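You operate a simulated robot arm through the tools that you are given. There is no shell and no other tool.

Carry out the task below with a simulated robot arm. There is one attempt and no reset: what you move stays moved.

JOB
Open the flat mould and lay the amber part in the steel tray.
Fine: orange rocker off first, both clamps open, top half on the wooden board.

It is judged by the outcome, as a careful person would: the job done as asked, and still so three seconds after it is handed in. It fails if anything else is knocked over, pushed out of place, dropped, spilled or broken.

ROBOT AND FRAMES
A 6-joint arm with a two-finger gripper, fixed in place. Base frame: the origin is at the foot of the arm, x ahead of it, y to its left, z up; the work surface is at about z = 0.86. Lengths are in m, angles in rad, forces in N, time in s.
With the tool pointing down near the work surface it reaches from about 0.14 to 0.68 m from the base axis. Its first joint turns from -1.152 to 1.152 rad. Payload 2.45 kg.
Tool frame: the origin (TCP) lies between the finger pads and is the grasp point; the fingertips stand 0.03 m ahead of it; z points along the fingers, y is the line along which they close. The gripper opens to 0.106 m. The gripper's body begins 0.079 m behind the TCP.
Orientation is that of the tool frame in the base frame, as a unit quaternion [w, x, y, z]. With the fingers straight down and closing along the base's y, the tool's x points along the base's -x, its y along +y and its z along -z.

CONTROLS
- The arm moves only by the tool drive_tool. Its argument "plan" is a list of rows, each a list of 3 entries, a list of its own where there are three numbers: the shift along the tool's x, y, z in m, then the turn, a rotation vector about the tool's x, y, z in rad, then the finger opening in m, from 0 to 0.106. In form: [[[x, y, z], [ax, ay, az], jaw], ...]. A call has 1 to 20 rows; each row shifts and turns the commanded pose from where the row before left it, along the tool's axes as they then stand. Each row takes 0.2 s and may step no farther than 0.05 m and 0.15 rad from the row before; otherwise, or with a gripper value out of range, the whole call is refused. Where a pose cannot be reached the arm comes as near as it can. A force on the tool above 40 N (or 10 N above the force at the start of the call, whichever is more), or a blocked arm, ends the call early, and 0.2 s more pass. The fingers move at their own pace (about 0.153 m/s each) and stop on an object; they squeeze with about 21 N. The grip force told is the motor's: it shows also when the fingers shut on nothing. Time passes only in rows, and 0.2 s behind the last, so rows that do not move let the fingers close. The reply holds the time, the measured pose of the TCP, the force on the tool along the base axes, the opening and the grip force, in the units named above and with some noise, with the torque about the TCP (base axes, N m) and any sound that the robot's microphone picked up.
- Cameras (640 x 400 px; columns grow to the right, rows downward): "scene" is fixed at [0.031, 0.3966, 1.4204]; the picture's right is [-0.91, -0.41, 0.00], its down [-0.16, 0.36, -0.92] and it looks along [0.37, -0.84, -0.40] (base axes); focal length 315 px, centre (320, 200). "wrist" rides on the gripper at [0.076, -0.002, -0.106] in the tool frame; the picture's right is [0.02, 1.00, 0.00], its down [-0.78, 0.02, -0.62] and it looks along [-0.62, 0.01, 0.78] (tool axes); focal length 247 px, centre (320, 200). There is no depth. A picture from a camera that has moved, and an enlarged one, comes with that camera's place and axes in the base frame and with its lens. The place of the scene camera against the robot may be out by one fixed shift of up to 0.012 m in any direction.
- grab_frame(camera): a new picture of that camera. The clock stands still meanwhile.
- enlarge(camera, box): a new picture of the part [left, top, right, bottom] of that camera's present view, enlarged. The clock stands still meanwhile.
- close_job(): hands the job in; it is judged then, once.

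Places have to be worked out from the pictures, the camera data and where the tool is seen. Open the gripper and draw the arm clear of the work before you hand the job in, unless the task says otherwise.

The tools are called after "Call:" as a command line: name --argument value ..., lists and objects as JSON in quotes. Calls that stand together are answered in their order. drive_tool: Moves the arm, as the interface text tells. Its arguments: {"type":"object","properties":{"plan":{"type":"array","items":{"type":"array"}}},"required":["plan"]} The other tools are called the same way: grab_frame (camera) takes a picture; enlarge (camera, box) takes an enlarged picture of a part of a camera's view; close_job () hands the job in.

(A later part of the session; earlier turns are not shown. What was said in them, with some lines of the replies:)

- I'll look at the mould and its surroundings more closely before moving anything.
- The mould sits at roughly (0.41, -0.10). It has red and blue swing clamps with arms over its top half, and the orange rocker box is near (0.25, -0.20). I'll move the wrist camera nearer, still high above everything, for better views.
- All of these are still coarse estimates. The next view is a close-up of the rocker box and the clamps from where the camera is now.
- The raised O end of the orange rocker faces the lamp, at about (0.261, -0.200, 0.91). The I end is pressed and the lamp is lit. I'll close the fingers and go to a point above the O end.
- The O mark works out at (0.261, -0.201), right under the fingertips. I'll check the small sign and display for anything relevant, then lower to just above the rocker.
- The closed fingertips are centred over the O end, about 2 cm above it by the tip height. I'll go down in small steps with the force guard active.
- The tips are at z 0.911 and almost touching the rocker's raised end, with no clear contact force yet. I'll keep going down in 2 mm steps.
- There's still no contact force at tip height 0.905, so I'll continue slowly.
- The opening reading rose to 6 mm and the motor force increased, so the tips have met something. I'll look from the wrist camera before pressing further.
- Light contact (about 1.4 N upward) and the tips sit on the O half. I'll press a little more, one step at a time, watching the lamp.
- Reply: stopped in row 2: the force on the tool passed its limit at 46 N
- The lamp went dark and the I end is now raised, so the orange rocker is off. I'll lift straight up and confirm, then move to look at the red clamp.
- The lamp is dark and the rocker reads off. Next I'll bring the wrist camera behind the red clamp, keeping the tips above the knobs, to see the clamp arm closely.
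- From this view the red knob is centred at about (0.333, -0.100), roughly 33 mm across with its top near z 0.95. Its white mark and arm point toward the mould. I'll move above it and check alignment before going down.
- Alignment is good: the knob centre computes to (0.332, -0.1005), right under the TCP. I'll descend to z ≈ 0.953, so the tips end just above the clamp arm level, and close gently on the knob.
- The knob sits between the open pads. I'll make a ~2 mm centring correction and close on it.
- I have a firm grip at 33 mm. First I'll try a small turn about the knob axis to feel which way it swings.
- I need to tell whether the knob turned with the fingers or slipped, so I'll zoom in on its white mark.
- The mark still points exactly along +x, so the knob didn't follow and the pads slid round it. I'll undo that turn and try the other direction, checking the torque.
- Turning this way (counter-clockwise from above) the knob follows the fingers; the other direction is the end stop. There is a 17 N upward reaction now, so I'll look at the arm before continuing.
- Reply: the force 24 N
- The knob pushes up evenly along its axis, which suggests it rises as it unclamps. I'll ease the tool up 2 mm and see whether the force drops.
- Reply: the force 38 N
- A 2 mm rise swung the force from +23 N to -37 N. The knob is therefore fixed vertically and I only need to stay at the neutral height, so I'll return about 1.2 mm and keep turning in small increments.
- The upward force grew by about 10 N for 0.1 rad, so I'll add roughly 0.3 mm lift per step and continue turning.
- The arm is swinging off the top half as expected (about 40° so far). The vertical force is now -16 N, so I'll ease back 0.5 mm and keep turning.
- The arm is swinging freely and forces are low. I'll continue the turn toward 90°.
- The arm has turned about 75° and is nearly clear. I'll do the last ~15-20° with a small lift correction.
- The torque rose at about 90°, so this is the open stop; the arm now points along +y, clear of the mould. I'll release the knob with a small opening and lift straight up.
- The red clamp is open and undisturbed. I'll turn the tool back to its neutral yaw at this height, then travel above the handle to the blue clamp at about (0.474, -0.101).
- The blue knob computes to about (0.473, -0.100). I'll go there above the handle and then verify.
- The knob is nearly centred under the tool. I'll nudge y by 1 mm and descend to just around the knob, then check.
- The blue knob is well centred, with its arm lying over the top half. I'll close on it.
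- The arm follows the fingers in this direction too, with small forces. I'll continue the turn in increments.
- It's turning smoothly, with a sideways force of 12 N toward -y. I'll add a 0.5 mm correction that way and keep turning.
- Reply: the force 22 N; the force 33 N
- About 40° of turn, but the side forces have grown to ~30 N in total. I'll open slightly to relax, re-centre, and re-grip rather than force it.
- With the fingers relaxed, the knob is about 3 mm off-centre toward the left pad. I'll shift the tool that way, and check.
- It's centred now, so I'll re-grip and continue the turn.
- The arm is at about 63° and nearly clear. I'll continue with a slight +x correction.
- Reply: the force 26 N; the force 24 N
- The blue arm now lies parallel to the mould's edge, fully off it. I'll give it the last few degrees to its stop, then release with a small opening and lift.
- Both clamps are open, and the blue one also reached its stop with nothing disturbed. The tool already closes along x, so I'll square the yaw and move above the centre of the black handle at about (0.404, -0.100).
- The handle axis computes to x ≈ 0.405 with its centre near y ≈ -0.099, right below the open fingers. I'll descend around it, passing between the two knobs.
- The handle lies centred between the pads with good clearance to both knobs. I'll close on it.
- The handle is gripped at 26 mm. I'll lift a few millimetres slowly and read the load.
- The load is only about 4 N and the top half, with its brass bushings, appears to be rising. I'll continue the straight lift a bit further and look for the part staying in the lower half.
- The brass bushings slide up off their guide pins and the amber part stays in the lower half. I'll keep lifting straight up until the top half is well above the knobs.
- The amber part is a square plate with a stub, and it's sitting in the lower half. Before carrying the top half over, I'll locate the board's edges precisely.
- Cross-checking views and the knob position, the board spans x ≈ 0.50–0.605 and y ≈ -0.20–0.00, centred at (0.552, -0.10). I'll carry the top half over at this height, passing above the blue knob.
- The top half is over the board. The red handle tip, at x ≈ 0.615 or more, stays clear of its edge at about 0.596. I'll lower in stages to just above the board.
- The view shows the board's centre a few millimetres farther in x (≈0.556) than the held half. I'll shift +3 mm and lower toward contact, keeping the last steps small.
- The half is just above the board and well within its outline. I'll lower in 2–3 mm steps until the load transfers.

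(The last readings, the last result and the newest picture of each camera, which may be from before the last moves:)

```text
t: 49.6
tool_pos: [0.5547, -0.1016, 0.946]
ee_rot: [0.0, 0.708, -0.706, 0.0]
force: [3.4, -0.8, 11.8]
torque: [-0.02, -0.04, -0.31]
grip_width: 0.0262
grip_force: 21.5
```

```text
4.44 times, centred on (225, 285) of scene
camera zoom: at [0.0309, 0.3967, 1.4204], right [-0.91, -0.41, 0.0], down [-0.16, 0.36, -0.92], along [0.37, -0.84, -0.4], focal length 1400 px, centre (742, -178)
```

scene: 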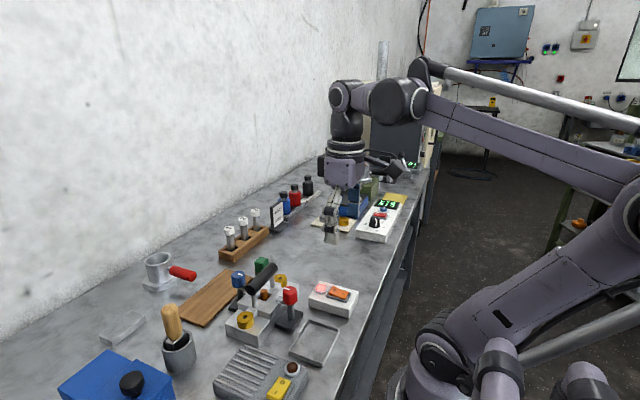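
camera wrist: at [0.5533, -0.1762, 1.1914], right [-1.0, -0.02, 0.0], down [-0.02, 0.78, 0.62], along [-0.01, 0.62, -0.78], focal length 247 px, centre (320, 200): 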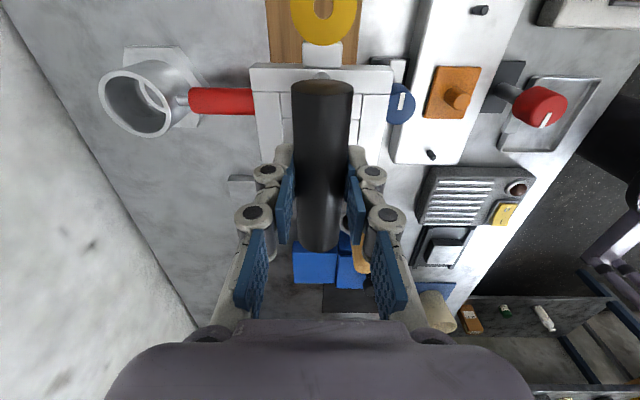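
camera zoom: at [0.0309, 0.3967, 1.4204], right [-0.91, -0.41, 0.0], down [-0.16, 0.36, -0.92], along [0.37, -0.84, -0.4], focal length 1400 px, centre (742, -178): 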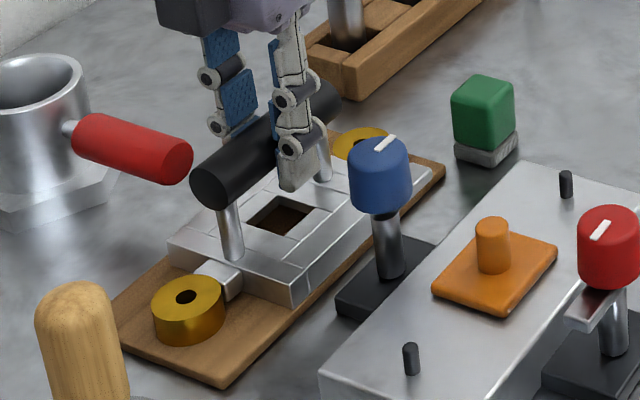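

The half has seated (upward force of 12–15 N) and sits flat on the board. I'll ease up 1 mm, open the fingers slightly and retreat straight up.

Call:
drive_tool --plan '[[[0, 0, -0.001], [0, 0, 0], 0.0], [[0, 0, 0], [0, 0, 0], 0.0], [[0, 0, 0], [0, 0, 0], 0.05], [[0, 0, 0], [0, 0, 0], 0.05], [[0, 0, -0.015], [0, 0, 0], 0.05], [[0, 0, -0.03], [0, 0, 0], 0.05], [[0, 0, -0.04], [0, 0, 0], 0.05], [[0, 0, -0.04], [0, 0, 0], 0.05], [[0, 0, 0], [0, 0, 0], 0.05]]'

Call:
enlarge --camera "scene" --box '[165, 230, 335, 350]'

Call:
grab_frame --camera "wrist"

```text
t: 51.6
tool_pos: [0.5539, -0.1011, 1.0715]
ee_rot: [0.0, 0.707, -0.707, -0.001]
force: [0.1, 0.4, 0.1]
torque: [-0.01, -0.03, 0.01]
grip_width: 0.0501
grip_force: 0.2
```

```text
3.33 times, centred on (250, 290) of scene
camera zoom: at [0.031, 0.3966, 1.4204], right [-0.91, -0.41, 0.0], down [-0.16, 0.36, -0.92], along [0.37, -0.84, -0.4], focal length 1050 px, centre (553, -100)
```

zoom: 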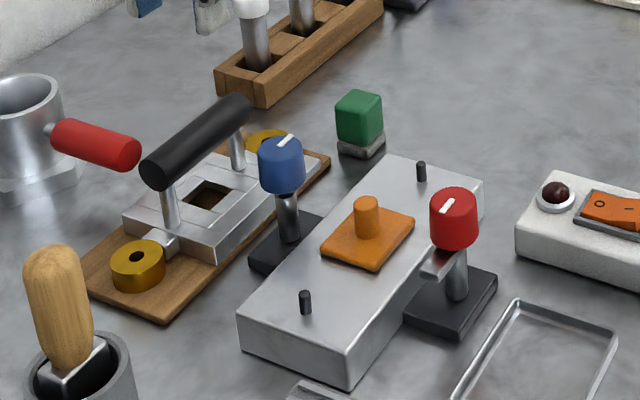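

```text
taken
camera wrist: at [0.5556, -0.1763, 1.1783], right [-1.0, -0.02, 0.0], down [-0.02, 0.78, 0.62], along [-0.01, 0.62, -0.78], focal length 247 px, centre (320, 200)
```

wrist: 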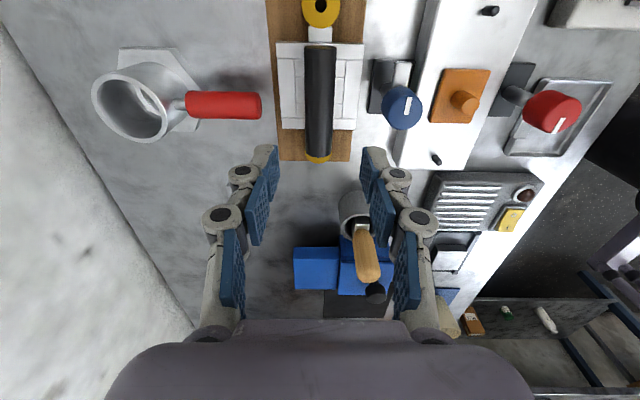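

The top half rests flat on the wooden board. Now I'll move above the amber part at about (0.404, -0.100), staying high over the blue knob.

Call:
drive_tool --plan '[[[0, 0.0375, 0], [0, 0, 0], 0.05], [[0, 0.0375, 0], [0, 0, 0], 0.05], [[0, 0.0375, 0], [0, 0, 0], 0.05], [[0, 0.0375, 0], [0, 0, 0], 0.05], [[0, 0, 0], [0, 0, 0], 0.05]]'

Call:
grab_frame --camera "wrist"

Call:
enlarge --camera "wrist" --box '[240, 40, 400, 180]'

Call:
enlarge --camera "scene" --box '[235, 270, 315, 340]'

```text
t: 52.9
tool_pos: [0.4035, -0.1009, 1.0727]
ee_rot: [-0.001, -0.707, 0.707, 0.0]
force: [0.0, -1.2, -0.3]
torque: [-0.02, -0.01, 0.04]
grip_width: 0.0501
grip_force: 0.1
```

```text
taken
camera wrist: at [0.4045, -0.177, 1.1796], right [-1.0, -0.02, 0.0], down [-0.02, 0.78, 0.62], along [-0.01, 0.62, -0.78], focal length 247 px, centre (320, 200)
```

wrist: 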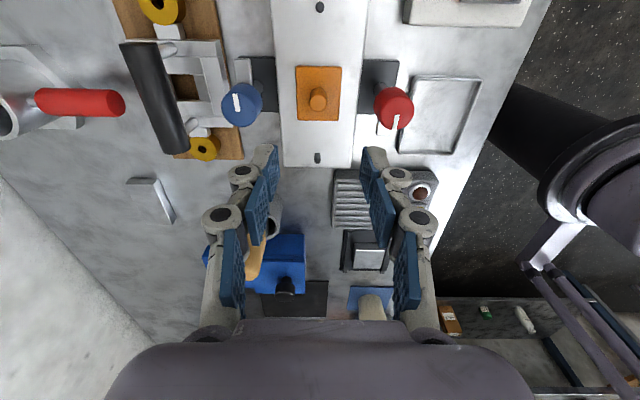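

```text
2.86 times, centred on (320, 110) of wrist
camera zoom: at [0.4045, -0.177, 1.1796], right [-1.0, -0.02, 0.0], down [-0.02, 0.78, 0.62], along [-0.01, 0.62, -0.78], focal length 706 px, centre (320, 457)
```

zoom: 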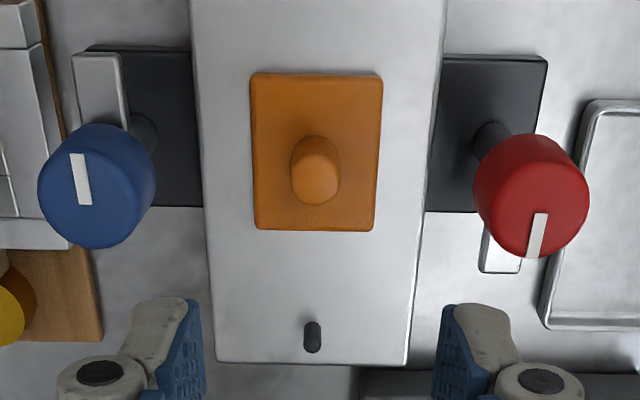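

```text
5.71 times, centred on (275, 305) of scene
camera zoom: at [0.031, 0.3966, 1.4204], right [-0.91, -0.41, 0.0], down [-0.16, 0.36, -0.92], along [0.37, -0.84, -0.4], focal length 1800 px, centre (577, -400)
```

zoom: 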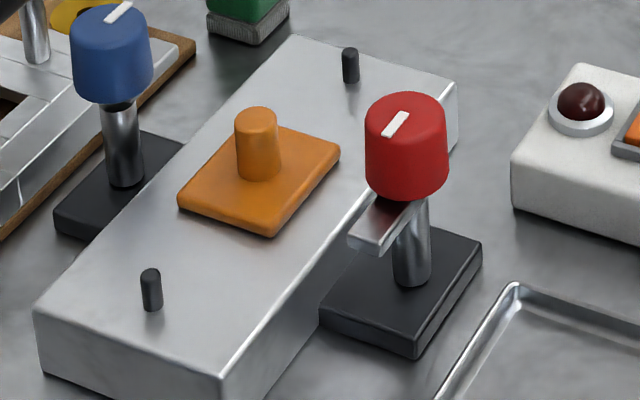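

The amber part's stub is at about (0.405, -0.0995), roughly 17 mm in diameter, with its top near z 0.93 and the plate near 0.903. I'll descend with the fingers straddling the stub and check partway.

Call:
drive_tool --plan '[[[0, -0.0015, 0.04], [0, 0, 0], 0.05], [[0, 0, 0.04], [0, 0, 0], 0.05], [[0, 0, 0.025], [0, 0, 0], 0.05], [[0, 0, 0], [0, 0, 0], 0.05]]'

Call:
enlarge --camera "wrist" --box '[220, 60, 420, 260]'

Call:
enlarge --camera "scene" --box '[225, 250, 325, 340]'

```text
t: 53.9
tool_pos: [0.4069, -0.0987, 0.966]
ee_rot: [0.0, 0.707, -0.707, -0.001]
force: [1.2, 0.7, 0.3]
torque: [-0.04, -0.02, 0.0]
grip_width: 0.05
grip_force: 0.1
```

```text
2.00 times, centred on (320, 160) of wrist
camera zoom: at [0.4084, -0.1745, 1.0725], right [-1.0, -0.02, 0.0], down [-0.02, 0.78, 0.62], along [-0.01, 0.62, -0.78], focal length 494 px, centre (320, 280)
```

zoom: 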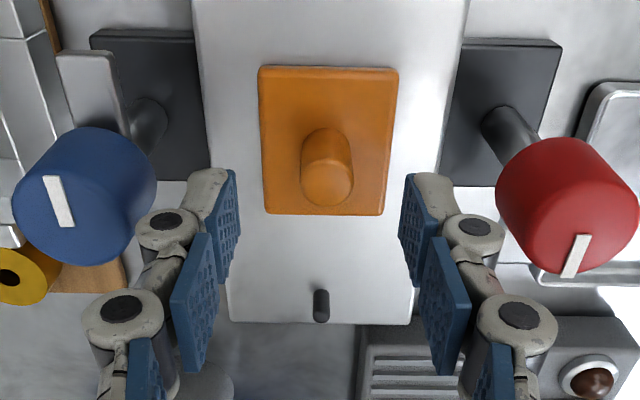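

```text
4.44 times, centred on (275, 295) of scene
camera zoom: at [0.031, 0.3966, 1.4204], right [-0.91, -0.41, 0.0], down [-0.16, 0.36, -0.92], along [0.37, -0.84, -0.4], focal length 1400 px, centre (520, -222)
```

zoom: 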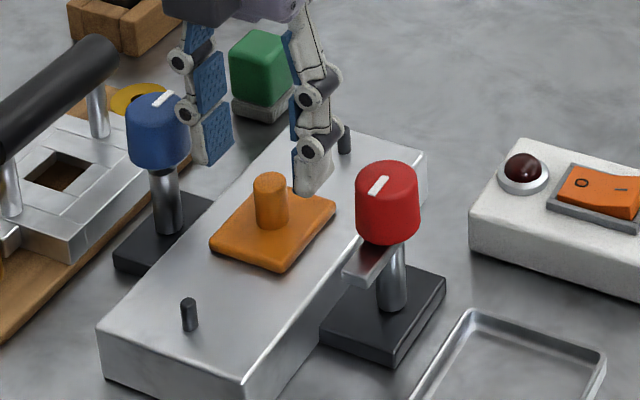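

The stub is about 2 mm toward the red-side finger, so I'll correct that and go down 2.5 cm, which leaves the tips just above the plate.

Call:
drive_tool --plan '[[[0, 0.0018, 0.01], [0, 0, 0], 0.05], [[0, 0, 0.01], [0, 0, 0], 0.05], [[0, 0, 0.005], [0, 0, 0], 0.05], [[0, 0, 0], [0, 0, 0], 0.05]]'

Call:
enlarge --camera "wrist" --box '[220, 60, 420, 260]'

Call:
enlarge --camera "scene" --box '[245, 265, 315, 325]'

```text
t: 54.9
tool_pos: [0.4059, -0.0992, 0.9409]
ee_rot: [0.0, -0.707, 0.707, 0.0]
force: [0.3, 0.4, 0.2]
torque: [-0.03, -0.01, -0.02]
grip_width: 0.0499
grip_force: 0.0
```

```text
2.00 times, centred on (320, 160) of wrist
camera zoom: at [0.4065, -0.1759, 1.0485], right [-1.0, -0.02, 0.0], down [-0.02, 0.78, 0.62], along [-0.01, 0.62, -0.78], focal length 494 px, centre (320, 280)
```

zoom: 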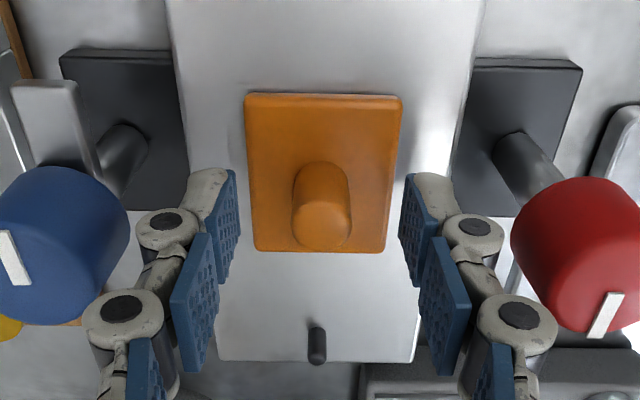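

```text
6.67 times, centred on (280, 295) of scene
camera zoom: at [0.031, 0.3966, 1.4204], right [-0.91, -0.41, 0.0], down [-0.16, 0.36, -0.92], along [0.37, -0.84, -0.4], focal length 2100 px, centre (587, -433)
```

zoom: 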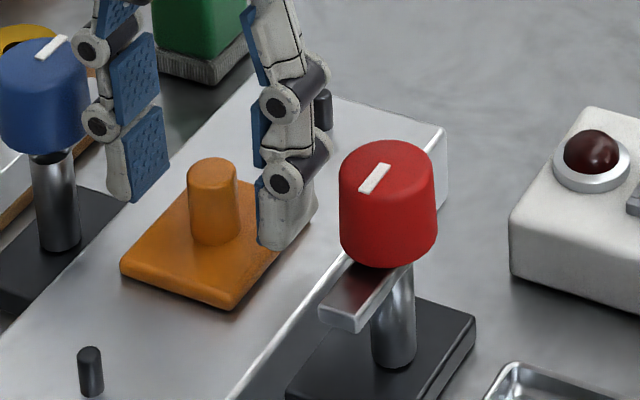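

Everything is centred, with the tips about 8 mm above the plate. I'll lower 3 mm more and close on the stub.

Call:
drive_tool --plan '[[[0, 0, 0.003], [0, 0, 0], 0.05], [[0, 0, 0], [0, 0, 0], 0.03], [[0, 0, 0], [0, 0, 0], 0.02], [[0, 0, 0], [0, 0, 0], 0.0], [[0, 0, 0], [0, 0, 0], 0.0]]'

Call:
enlarge --camera "wrist" --box '[220, 60, 420, 260]'

Call:
enlarge --camera "scene" --box '[245, 265, 315, 325]'

```text
t: 56.0
tool_pos: [0.4056, -0.1001, 0.9382]
ee_rot: [0.0, 0.707, -0.707, -0.001]
force: [-0.3, -1.3, 0.3]
torque: [0.0, -0.03, -0.01]
grip_width: 0.0163
grip_force: 20.9
```

```text
2.00 times, centred on (320, 160) of wrist
camera zoom: at [0.4064, -0.1762, 1.0458], right [-1.0, -0.02, 0.0], down [-0.02, 0.78, 0.62], along [-0.01, 0.62, -0.78], focal length 494 px, centre (320, 280)
```

zoom: 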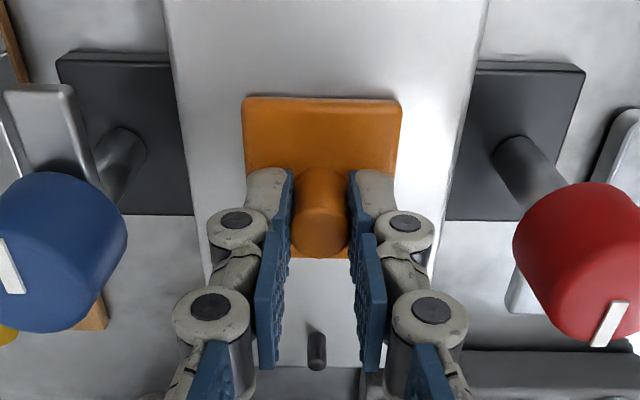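

```text
6.67 times, centred on (280, 295) of scene
camera zoom: at [0.031, 0.3966, 1.4204], right [-0.91, -0.41, 0.0], down [-0.16, 0.36, -0.92], along [0.37, -0.84, -0.4], focal length 2100 px, centre (587, -433)
```

zoom: 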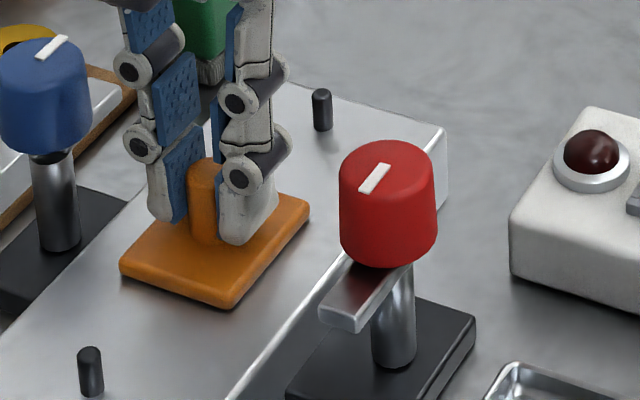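

I have a solid grip on the stub at 16 mm. I'll lift slowly at first, checking that the part releases cleanly.

Call:
drive_tool --plan '[[[0, 0, -0.002], [0, 0, 0], 0.0], [[0, 0, -0.003], [0, 0, 0], 0.0], [[0, 0, -0.005], [0, 0, 0], 0.0], [[0, 0, 0], [0, 0, 0], 0.0]]'

Call:
enlarge --camera "scene" --box '[245, 265, 315, 325]'

```text
t: 57.0
tool_pos: [0.4051, -0.0986, 0.9501]
ee_rot: [0.0, 0.707, -0.707, 0.0]
force: [0.8, -0.1, 0.4]
torque: [0.02, -0.05, 0.02]
grip_width: 0.0161
grip_force: 20.9
```

```text
6.67 times, centred on (280, 295) of scene
camera zoom: at [0.031, 0.3966, 1.4204], right [-0.91, -0.41, 0.0], down [-0.16, 0.36, -0.92], along [0.37, -0.84, -0.4], focal length 2100 px, centre (587, -433)
```

zoom: 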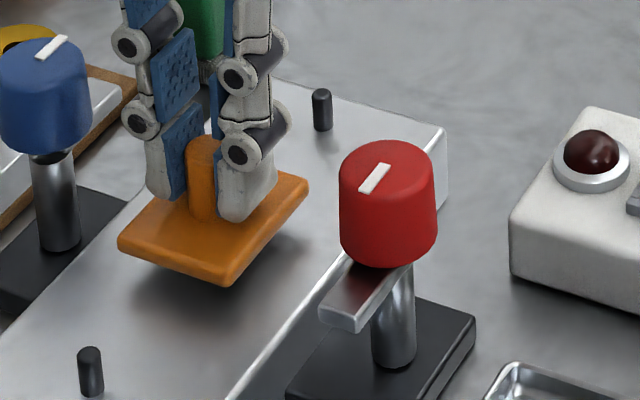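

The part lifted freely and hangs level. I'll raise it well above the red knob and carry it over the tray, whose centre I estimate at (0.2545, -0.0645).

Call:
drive_tool --plan '[[[0, 0, -0.02], [0, 0, 0], 0.0], [[0, 0, -0.025], [0, 0, 0], 0.0], [[0, 0, -0.03], [0, 0, 0], 0.0], [[0, 0, -0.025], [0, 0, 0], 0.0], [[-0.004, 0.02, 0], [0, 0, 0], 0.0], [[-0.007, 0.03, 0], [0, 0, 0], 0.0], [[-0.007, 0.03, 0], [0, 0, 0], 0.0], [[-0.007, 0.03, 0], [0, 0, 0], 0.0], [[-0.005, 0.025, 0], [0, 0, 0], 0.0], [[-0.004, 0.016, 0], [0, 0, 0], 0.0], [[0, 0, 0], [0, 0, 0], 0.0]]'

Call:
grab_frame --camera "wrist"

Call:
enlarge --camera "scene" --box '[245, 220, 385, 370]'

```text
t: 59.5
tool_pos: [0.2549, -0.067, 1.0505]
ee_rot: [0.001, 0.707, -0.707, 0.0]
force: [0.5, -0.5, -0.5]
torque: [0.0, 0.01, -0.02]
grip_width: 0.0161
grip_force: 21.0
```

```text
taken
camera wrist: at [0.2554, -0.143, 1.1568], right [-1.0, -0.02, 0.0], down [-0.02, 0.78, 0.62], along [-0.01, 0.62, -0.78], focal length 247 px, centre (320, 200)
```

wrist: 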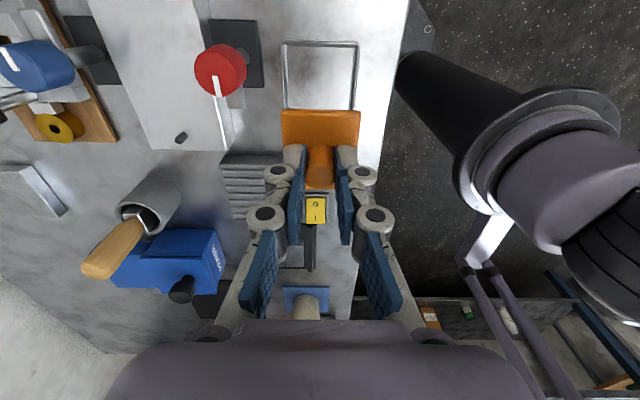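

```text
2.67 times, centred on (315, 295) of scene
camera zoom: at [0.031, 0.3966, 1.4204], right [-0.91, -0.41, 0.0], down [-0.16, 0.36, -0.92], along [0.37, -0.84, -0.4], focal length 840 px, centre (333, -53)
```

zoom: 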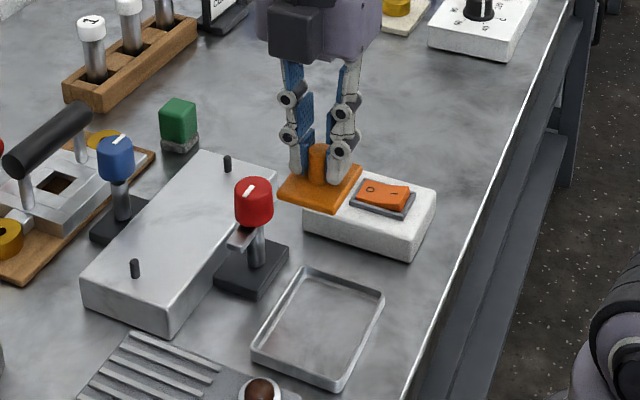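

The part is over the tray; the tray centre computes to (0.256, -0.064). I'll shift y by +3 mm and lower toward it in stages.

Call:
drive_tool --plan '[[[-0.003, -0.001, 0.03], [0, 0, 0], 0.0], [[0, 0, 0.03], [0, 0, 0], 0.0], [[0, 0, 0.03], [0, 0, 0], 0.0], [[0, 0, 0.02], [0, 0, 0], 0.0], [[0, 0, 0], [0, 0, 0], 0.0]]'

Call:
enlarge --camera "wrist" --box '[220, 0, 420, 200]'

Call:
enlarge --camera "scene" --box '[265, 270, 385, 380]'

```text
t: 60.6
tool_pos: [0.2548, -0.0624, 0.9398]
ee_rot: [0.002, 0.707, -0.707, 0.0]
force: [-0.1, 0.1, 0.1]
torque: [-0.01, 0.0, -0.01]
grip_width: 0.0162
grip_force: 20.9
```

```text
2.00 times, centred on (320, 100) of wrist
camera zoom: at [0.2552, -0.1394, 1.0468], right [-1.0, -0.02, 0.0], down [-0.02, 0.78, 0.62], along [-0.01, 0.62, -0.78], focal length 494 px, centre (320, 400)
```

zoom: 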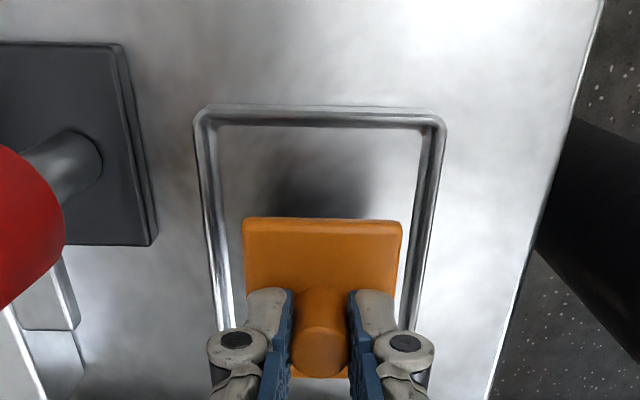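

```text
3.64 times, centred on (325, 325) of scene
camera zoom: at [0.031, 0.3966, 1.4204], right [-0.91, -0.41, 0.0], down [-0.16, 0.36, -0.92], along [0.37, -0.84, -0.4], focal length 1145 px, centre (302, -254)
```

zoom: 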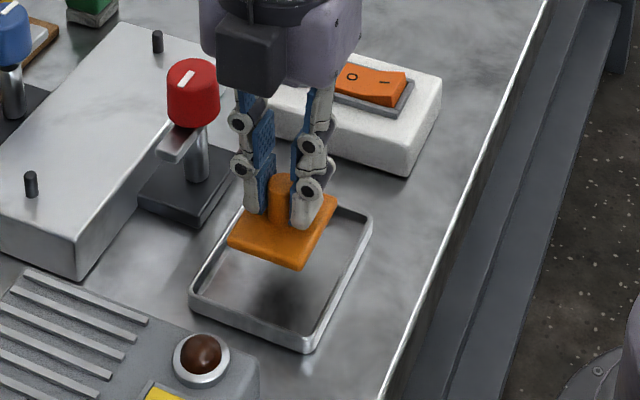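

The part is centred over the tray in both views. I'll lower the rest of the way, slowly at the end.

Call:
drive_tool --plan '[[[0.001, 0, 0.012], [0, 0, 0], 0.0], [[0, 0, 0.01], [0, 0, 0], 0.0], [[0, 0, 0.005], [0, 0, 0], 0.0], [[0, 0, 0.003], [0, 0, 0], 0.0], [[0, 0, 0], [0, 0, 0], 0.0]]'

Call:
enlarge --camera "scene" --box '[285, 290, 365, 360]'

```text
t: 61.9
tool_pos: [0.2553, -0.065, 0.9109]
ee_rot: [0.0, -0.707, 0.707, 0.001]
force: [0.1, -0.2, -0.4]
torque: [-0.01, 0.0, 0.0]
grip_width: 0.0162
grip_force: 21.0
```

```text
5.71 times, centred on (325, 325) of scene
camera zoom: at [0.031, 0.3966, 1.4204], right [-0.91, -0.41, 0.0], down [-0.16, 0.36, -0.92], along [0.37, -0.84, -0.4], focal length 1800 px, centre (291, -514)
```

zoom: 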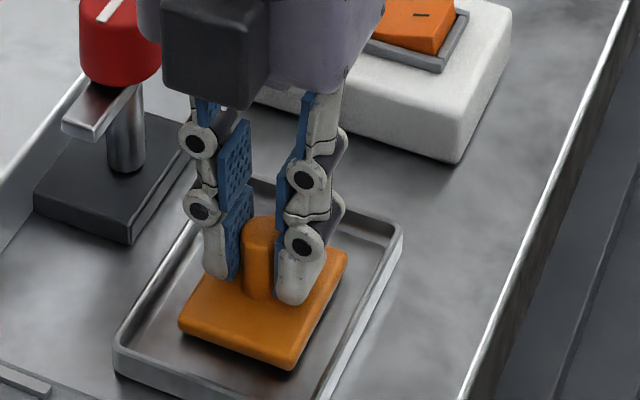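

The part is inside the tray walls, a few millimetres above the floor, with no contact yet. I'll continue in 2 mm steps until the force changes.

Call:
drive_tool --plan '[[[0, 0, 0.002], [0, 0, 0], 0.0], [[0, 0, 0.002], [0, 0, 0], 0.0]]'

Call:
drive_tool --plan '[[[0, 0, 0.0015], [0, 0, 0], 0.0], [[0, 0, 0], [0, 0, 0], 0.0]]'

Call:
enlarge --camera "scene" --box '[285, 290, 365, 360]'

```text
t: 62.5
tool_pos: [0.2556, -0.0652, 0.9063]
ee_rot: [0.0, 0.707, -0.707, 0.0]
force: [-1.8, -1.4, 20.0]
torque: [-0.02, 0.01, -0.03]
grip_width: 0.0165
grip_force: 21.2
```

```text
t: 63.0
tool_pos: [0.2542, -0.0646, 0.9052]
ee_rot: [-0.001, -0.707, 0.707, 0.001]
force: [-2.0, -0.3, 18.8]
torque: [0.0, 0.07, -0.02]
grip_width: 0.0161
grip_force: 20.7
```

```text
5.71 times, centred on (325, 325) of scene
camera zoom: at [0.0308, 0.3967, 1.4204], right [-0.91, -0.41, 0.0], down [-0.16, 0.36, -0.92], along [0.37, -0.84, -0.4], focal length 1800 px, centre (291, -514)
```

zoom: 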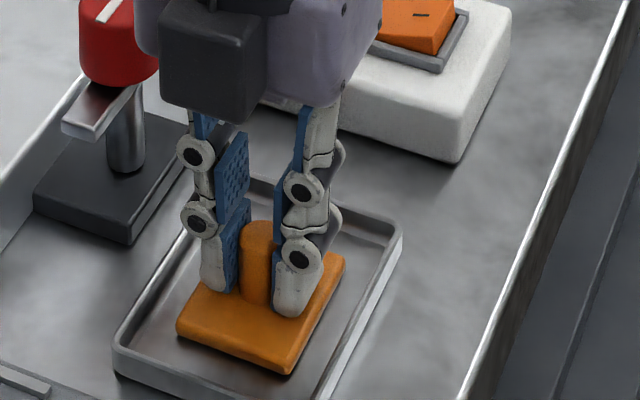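

The part rests on the tray floor (19–20 N of contact force). I'll ease up 1.5 mm, open slightly within the tray width, and lift away.

Call:
drive_tool --plan '[[[0, 0, -0.0015], [0, 0, 0], 0.0], [[0, 0, 0], [0, 0, 0], 0.0], [[0, 0, 0], [0, 0, 0], 0.025], [[0, 0, 0], [0, 0, 0], 0.036], [[0, 0, 0], [0, 0, 0], 0.036], [[0, 0, -0.015], [0, 0, 0], 0.036], [[0, 0, -0.03], [0, 0, 0], 0.036], [[0, 0, -0.04], [0, 0, 0], 0.036], [[0, 0, -0.05], [0, 0, 0], 0.05], [[0, 0, -0.05], [0, 0, 0], 0.07], [[0, 0, 0], [0, 0, 0], 0.07]]'

Call:
grab_frame --camera "wrist"

Call:
enlarge --camera "scene" --box '[165, 230, 385, 380]'

```text
t: 65.5
tool_pos: [0.2546, -0.0657, 1.0907]
ee_rot: [-0.002, -0.707, 0.707, 0.0]
force: [0.0, -0.9, -0.1]
torque: [-0.01, 0.03, 0.03]
grip_width: 0.07
grip_force: 0.0
```

```text
taken
camera wrist: at [0.2555, -0.1423, 1.1972], right [-1.0, -0.02, 0.0], down [-0.02, 0.78, 0.62], along [-0.01, 0.62, -0.78], focal length 247 px, centre (320, 200)
```

wrist: 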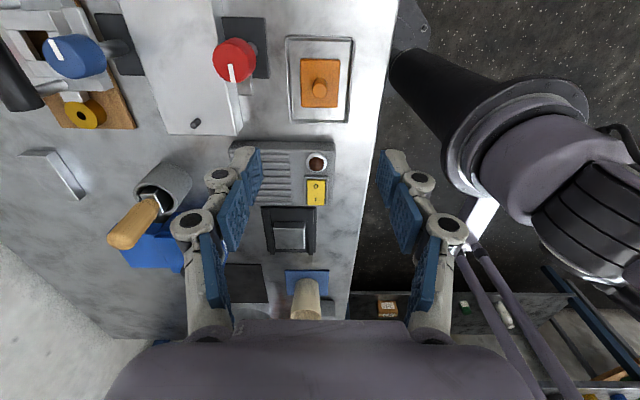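

```text
2.67 times, centred on (275, 305) of scene
camera zoom: at [0.031, 0.3966, 1.4204], right [-0.91, -0.41, 0.0], down [-0.16, 0.36, -0.92], along [0.37, -0.84, -0.4], focal length 840 px, centre (440, -80)
```

zoom: 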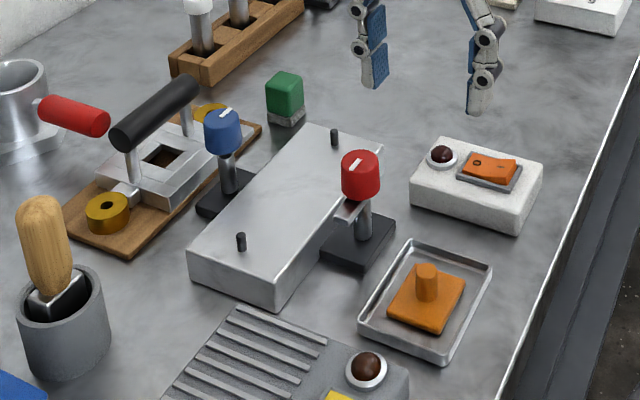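

The amber part lies flat in the tray, the rocker is off, both clamps are open and the top half is on the board. I'll open the gripper fully and draw the arm up clear, then make a final check.

Call:
drive_tool --plan '[[[0, 0, -0.04], [0, 0, 0], 0.106], [[0, 0, -0.04], [0, 0, 0], 0.106], [[0, 0, -0.04], [0, 0, 0], 0.106], [[0, 0, -0.03], [0, 0, 0], 0.106], [[0, 0, 0], [0, 0, 0], 0.106], [[0, 0, 0], [0, 0, 0], 0.106]]'

Call:
grab_frame --camera "scene"

Call:
enlarge --camera "scene" --box '[165, 230, 385, 380]'

```text
t: 66.8
tool_pos: [0.2545, -0.0645, 1.2381]
ee_rot: [-0.001, -0.707, 0.708, 0.001]
force: [0.0, 0.8, -0.5]
torque: [0.0, -0.02, -0.03]
grip_width: 0.1063
grip_force: 0.1
```

```text
taken
```

scene: 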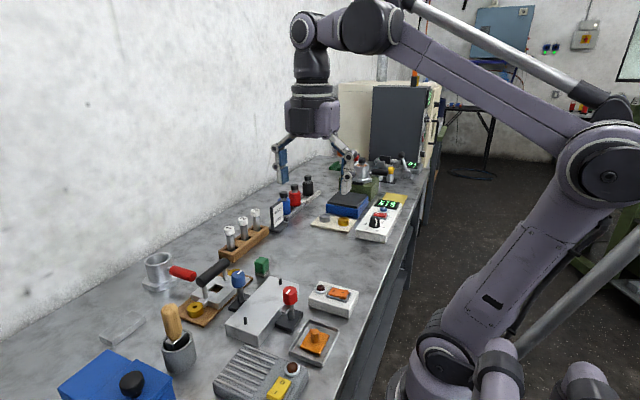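

```text
2.67 times, centred on (275, 305) of scene
camera zoom: at [0.031, 0.3966, 1.4204], right [-0.91, -0.41, 0.0], down [-0.16, 0.36, -0.92], along [0.37, -0.84, -0.4], focal length 840 px, centre (440, -80)
```

zoom: 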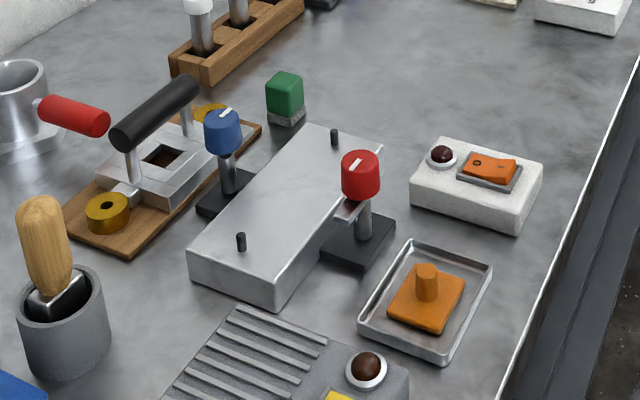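

The final pictures show the rocker off with its lamp dark, both clamps swung open, and the top half resting on the wooden board. The amber part lies flat in the steel tray, nothing else looks moved, and the arm is clear with the gripper open, so I'm handing the job in.

Call:
close_job

```text
The job is handed in.
```

The mould is open and the amber part is lying flat in the steel tray. I've handed the job in, but I haven't seen the judge's result.

- **Orange rocker:** I switched it off first, and its lamp went dark.
- **Clamps:** I swung the red and blue clamps about 90° open, each to its end stop.
- **Top half:** I lifted it straight off its guide pins, and it sits flat on the wooden board.
- **Amber part:** It stayed in the lower half when the mould opened. I then lifted it out by its stub and set it in the tray.

In the last pictures nothing else had moved. The arm is raised clear with the gripper open.
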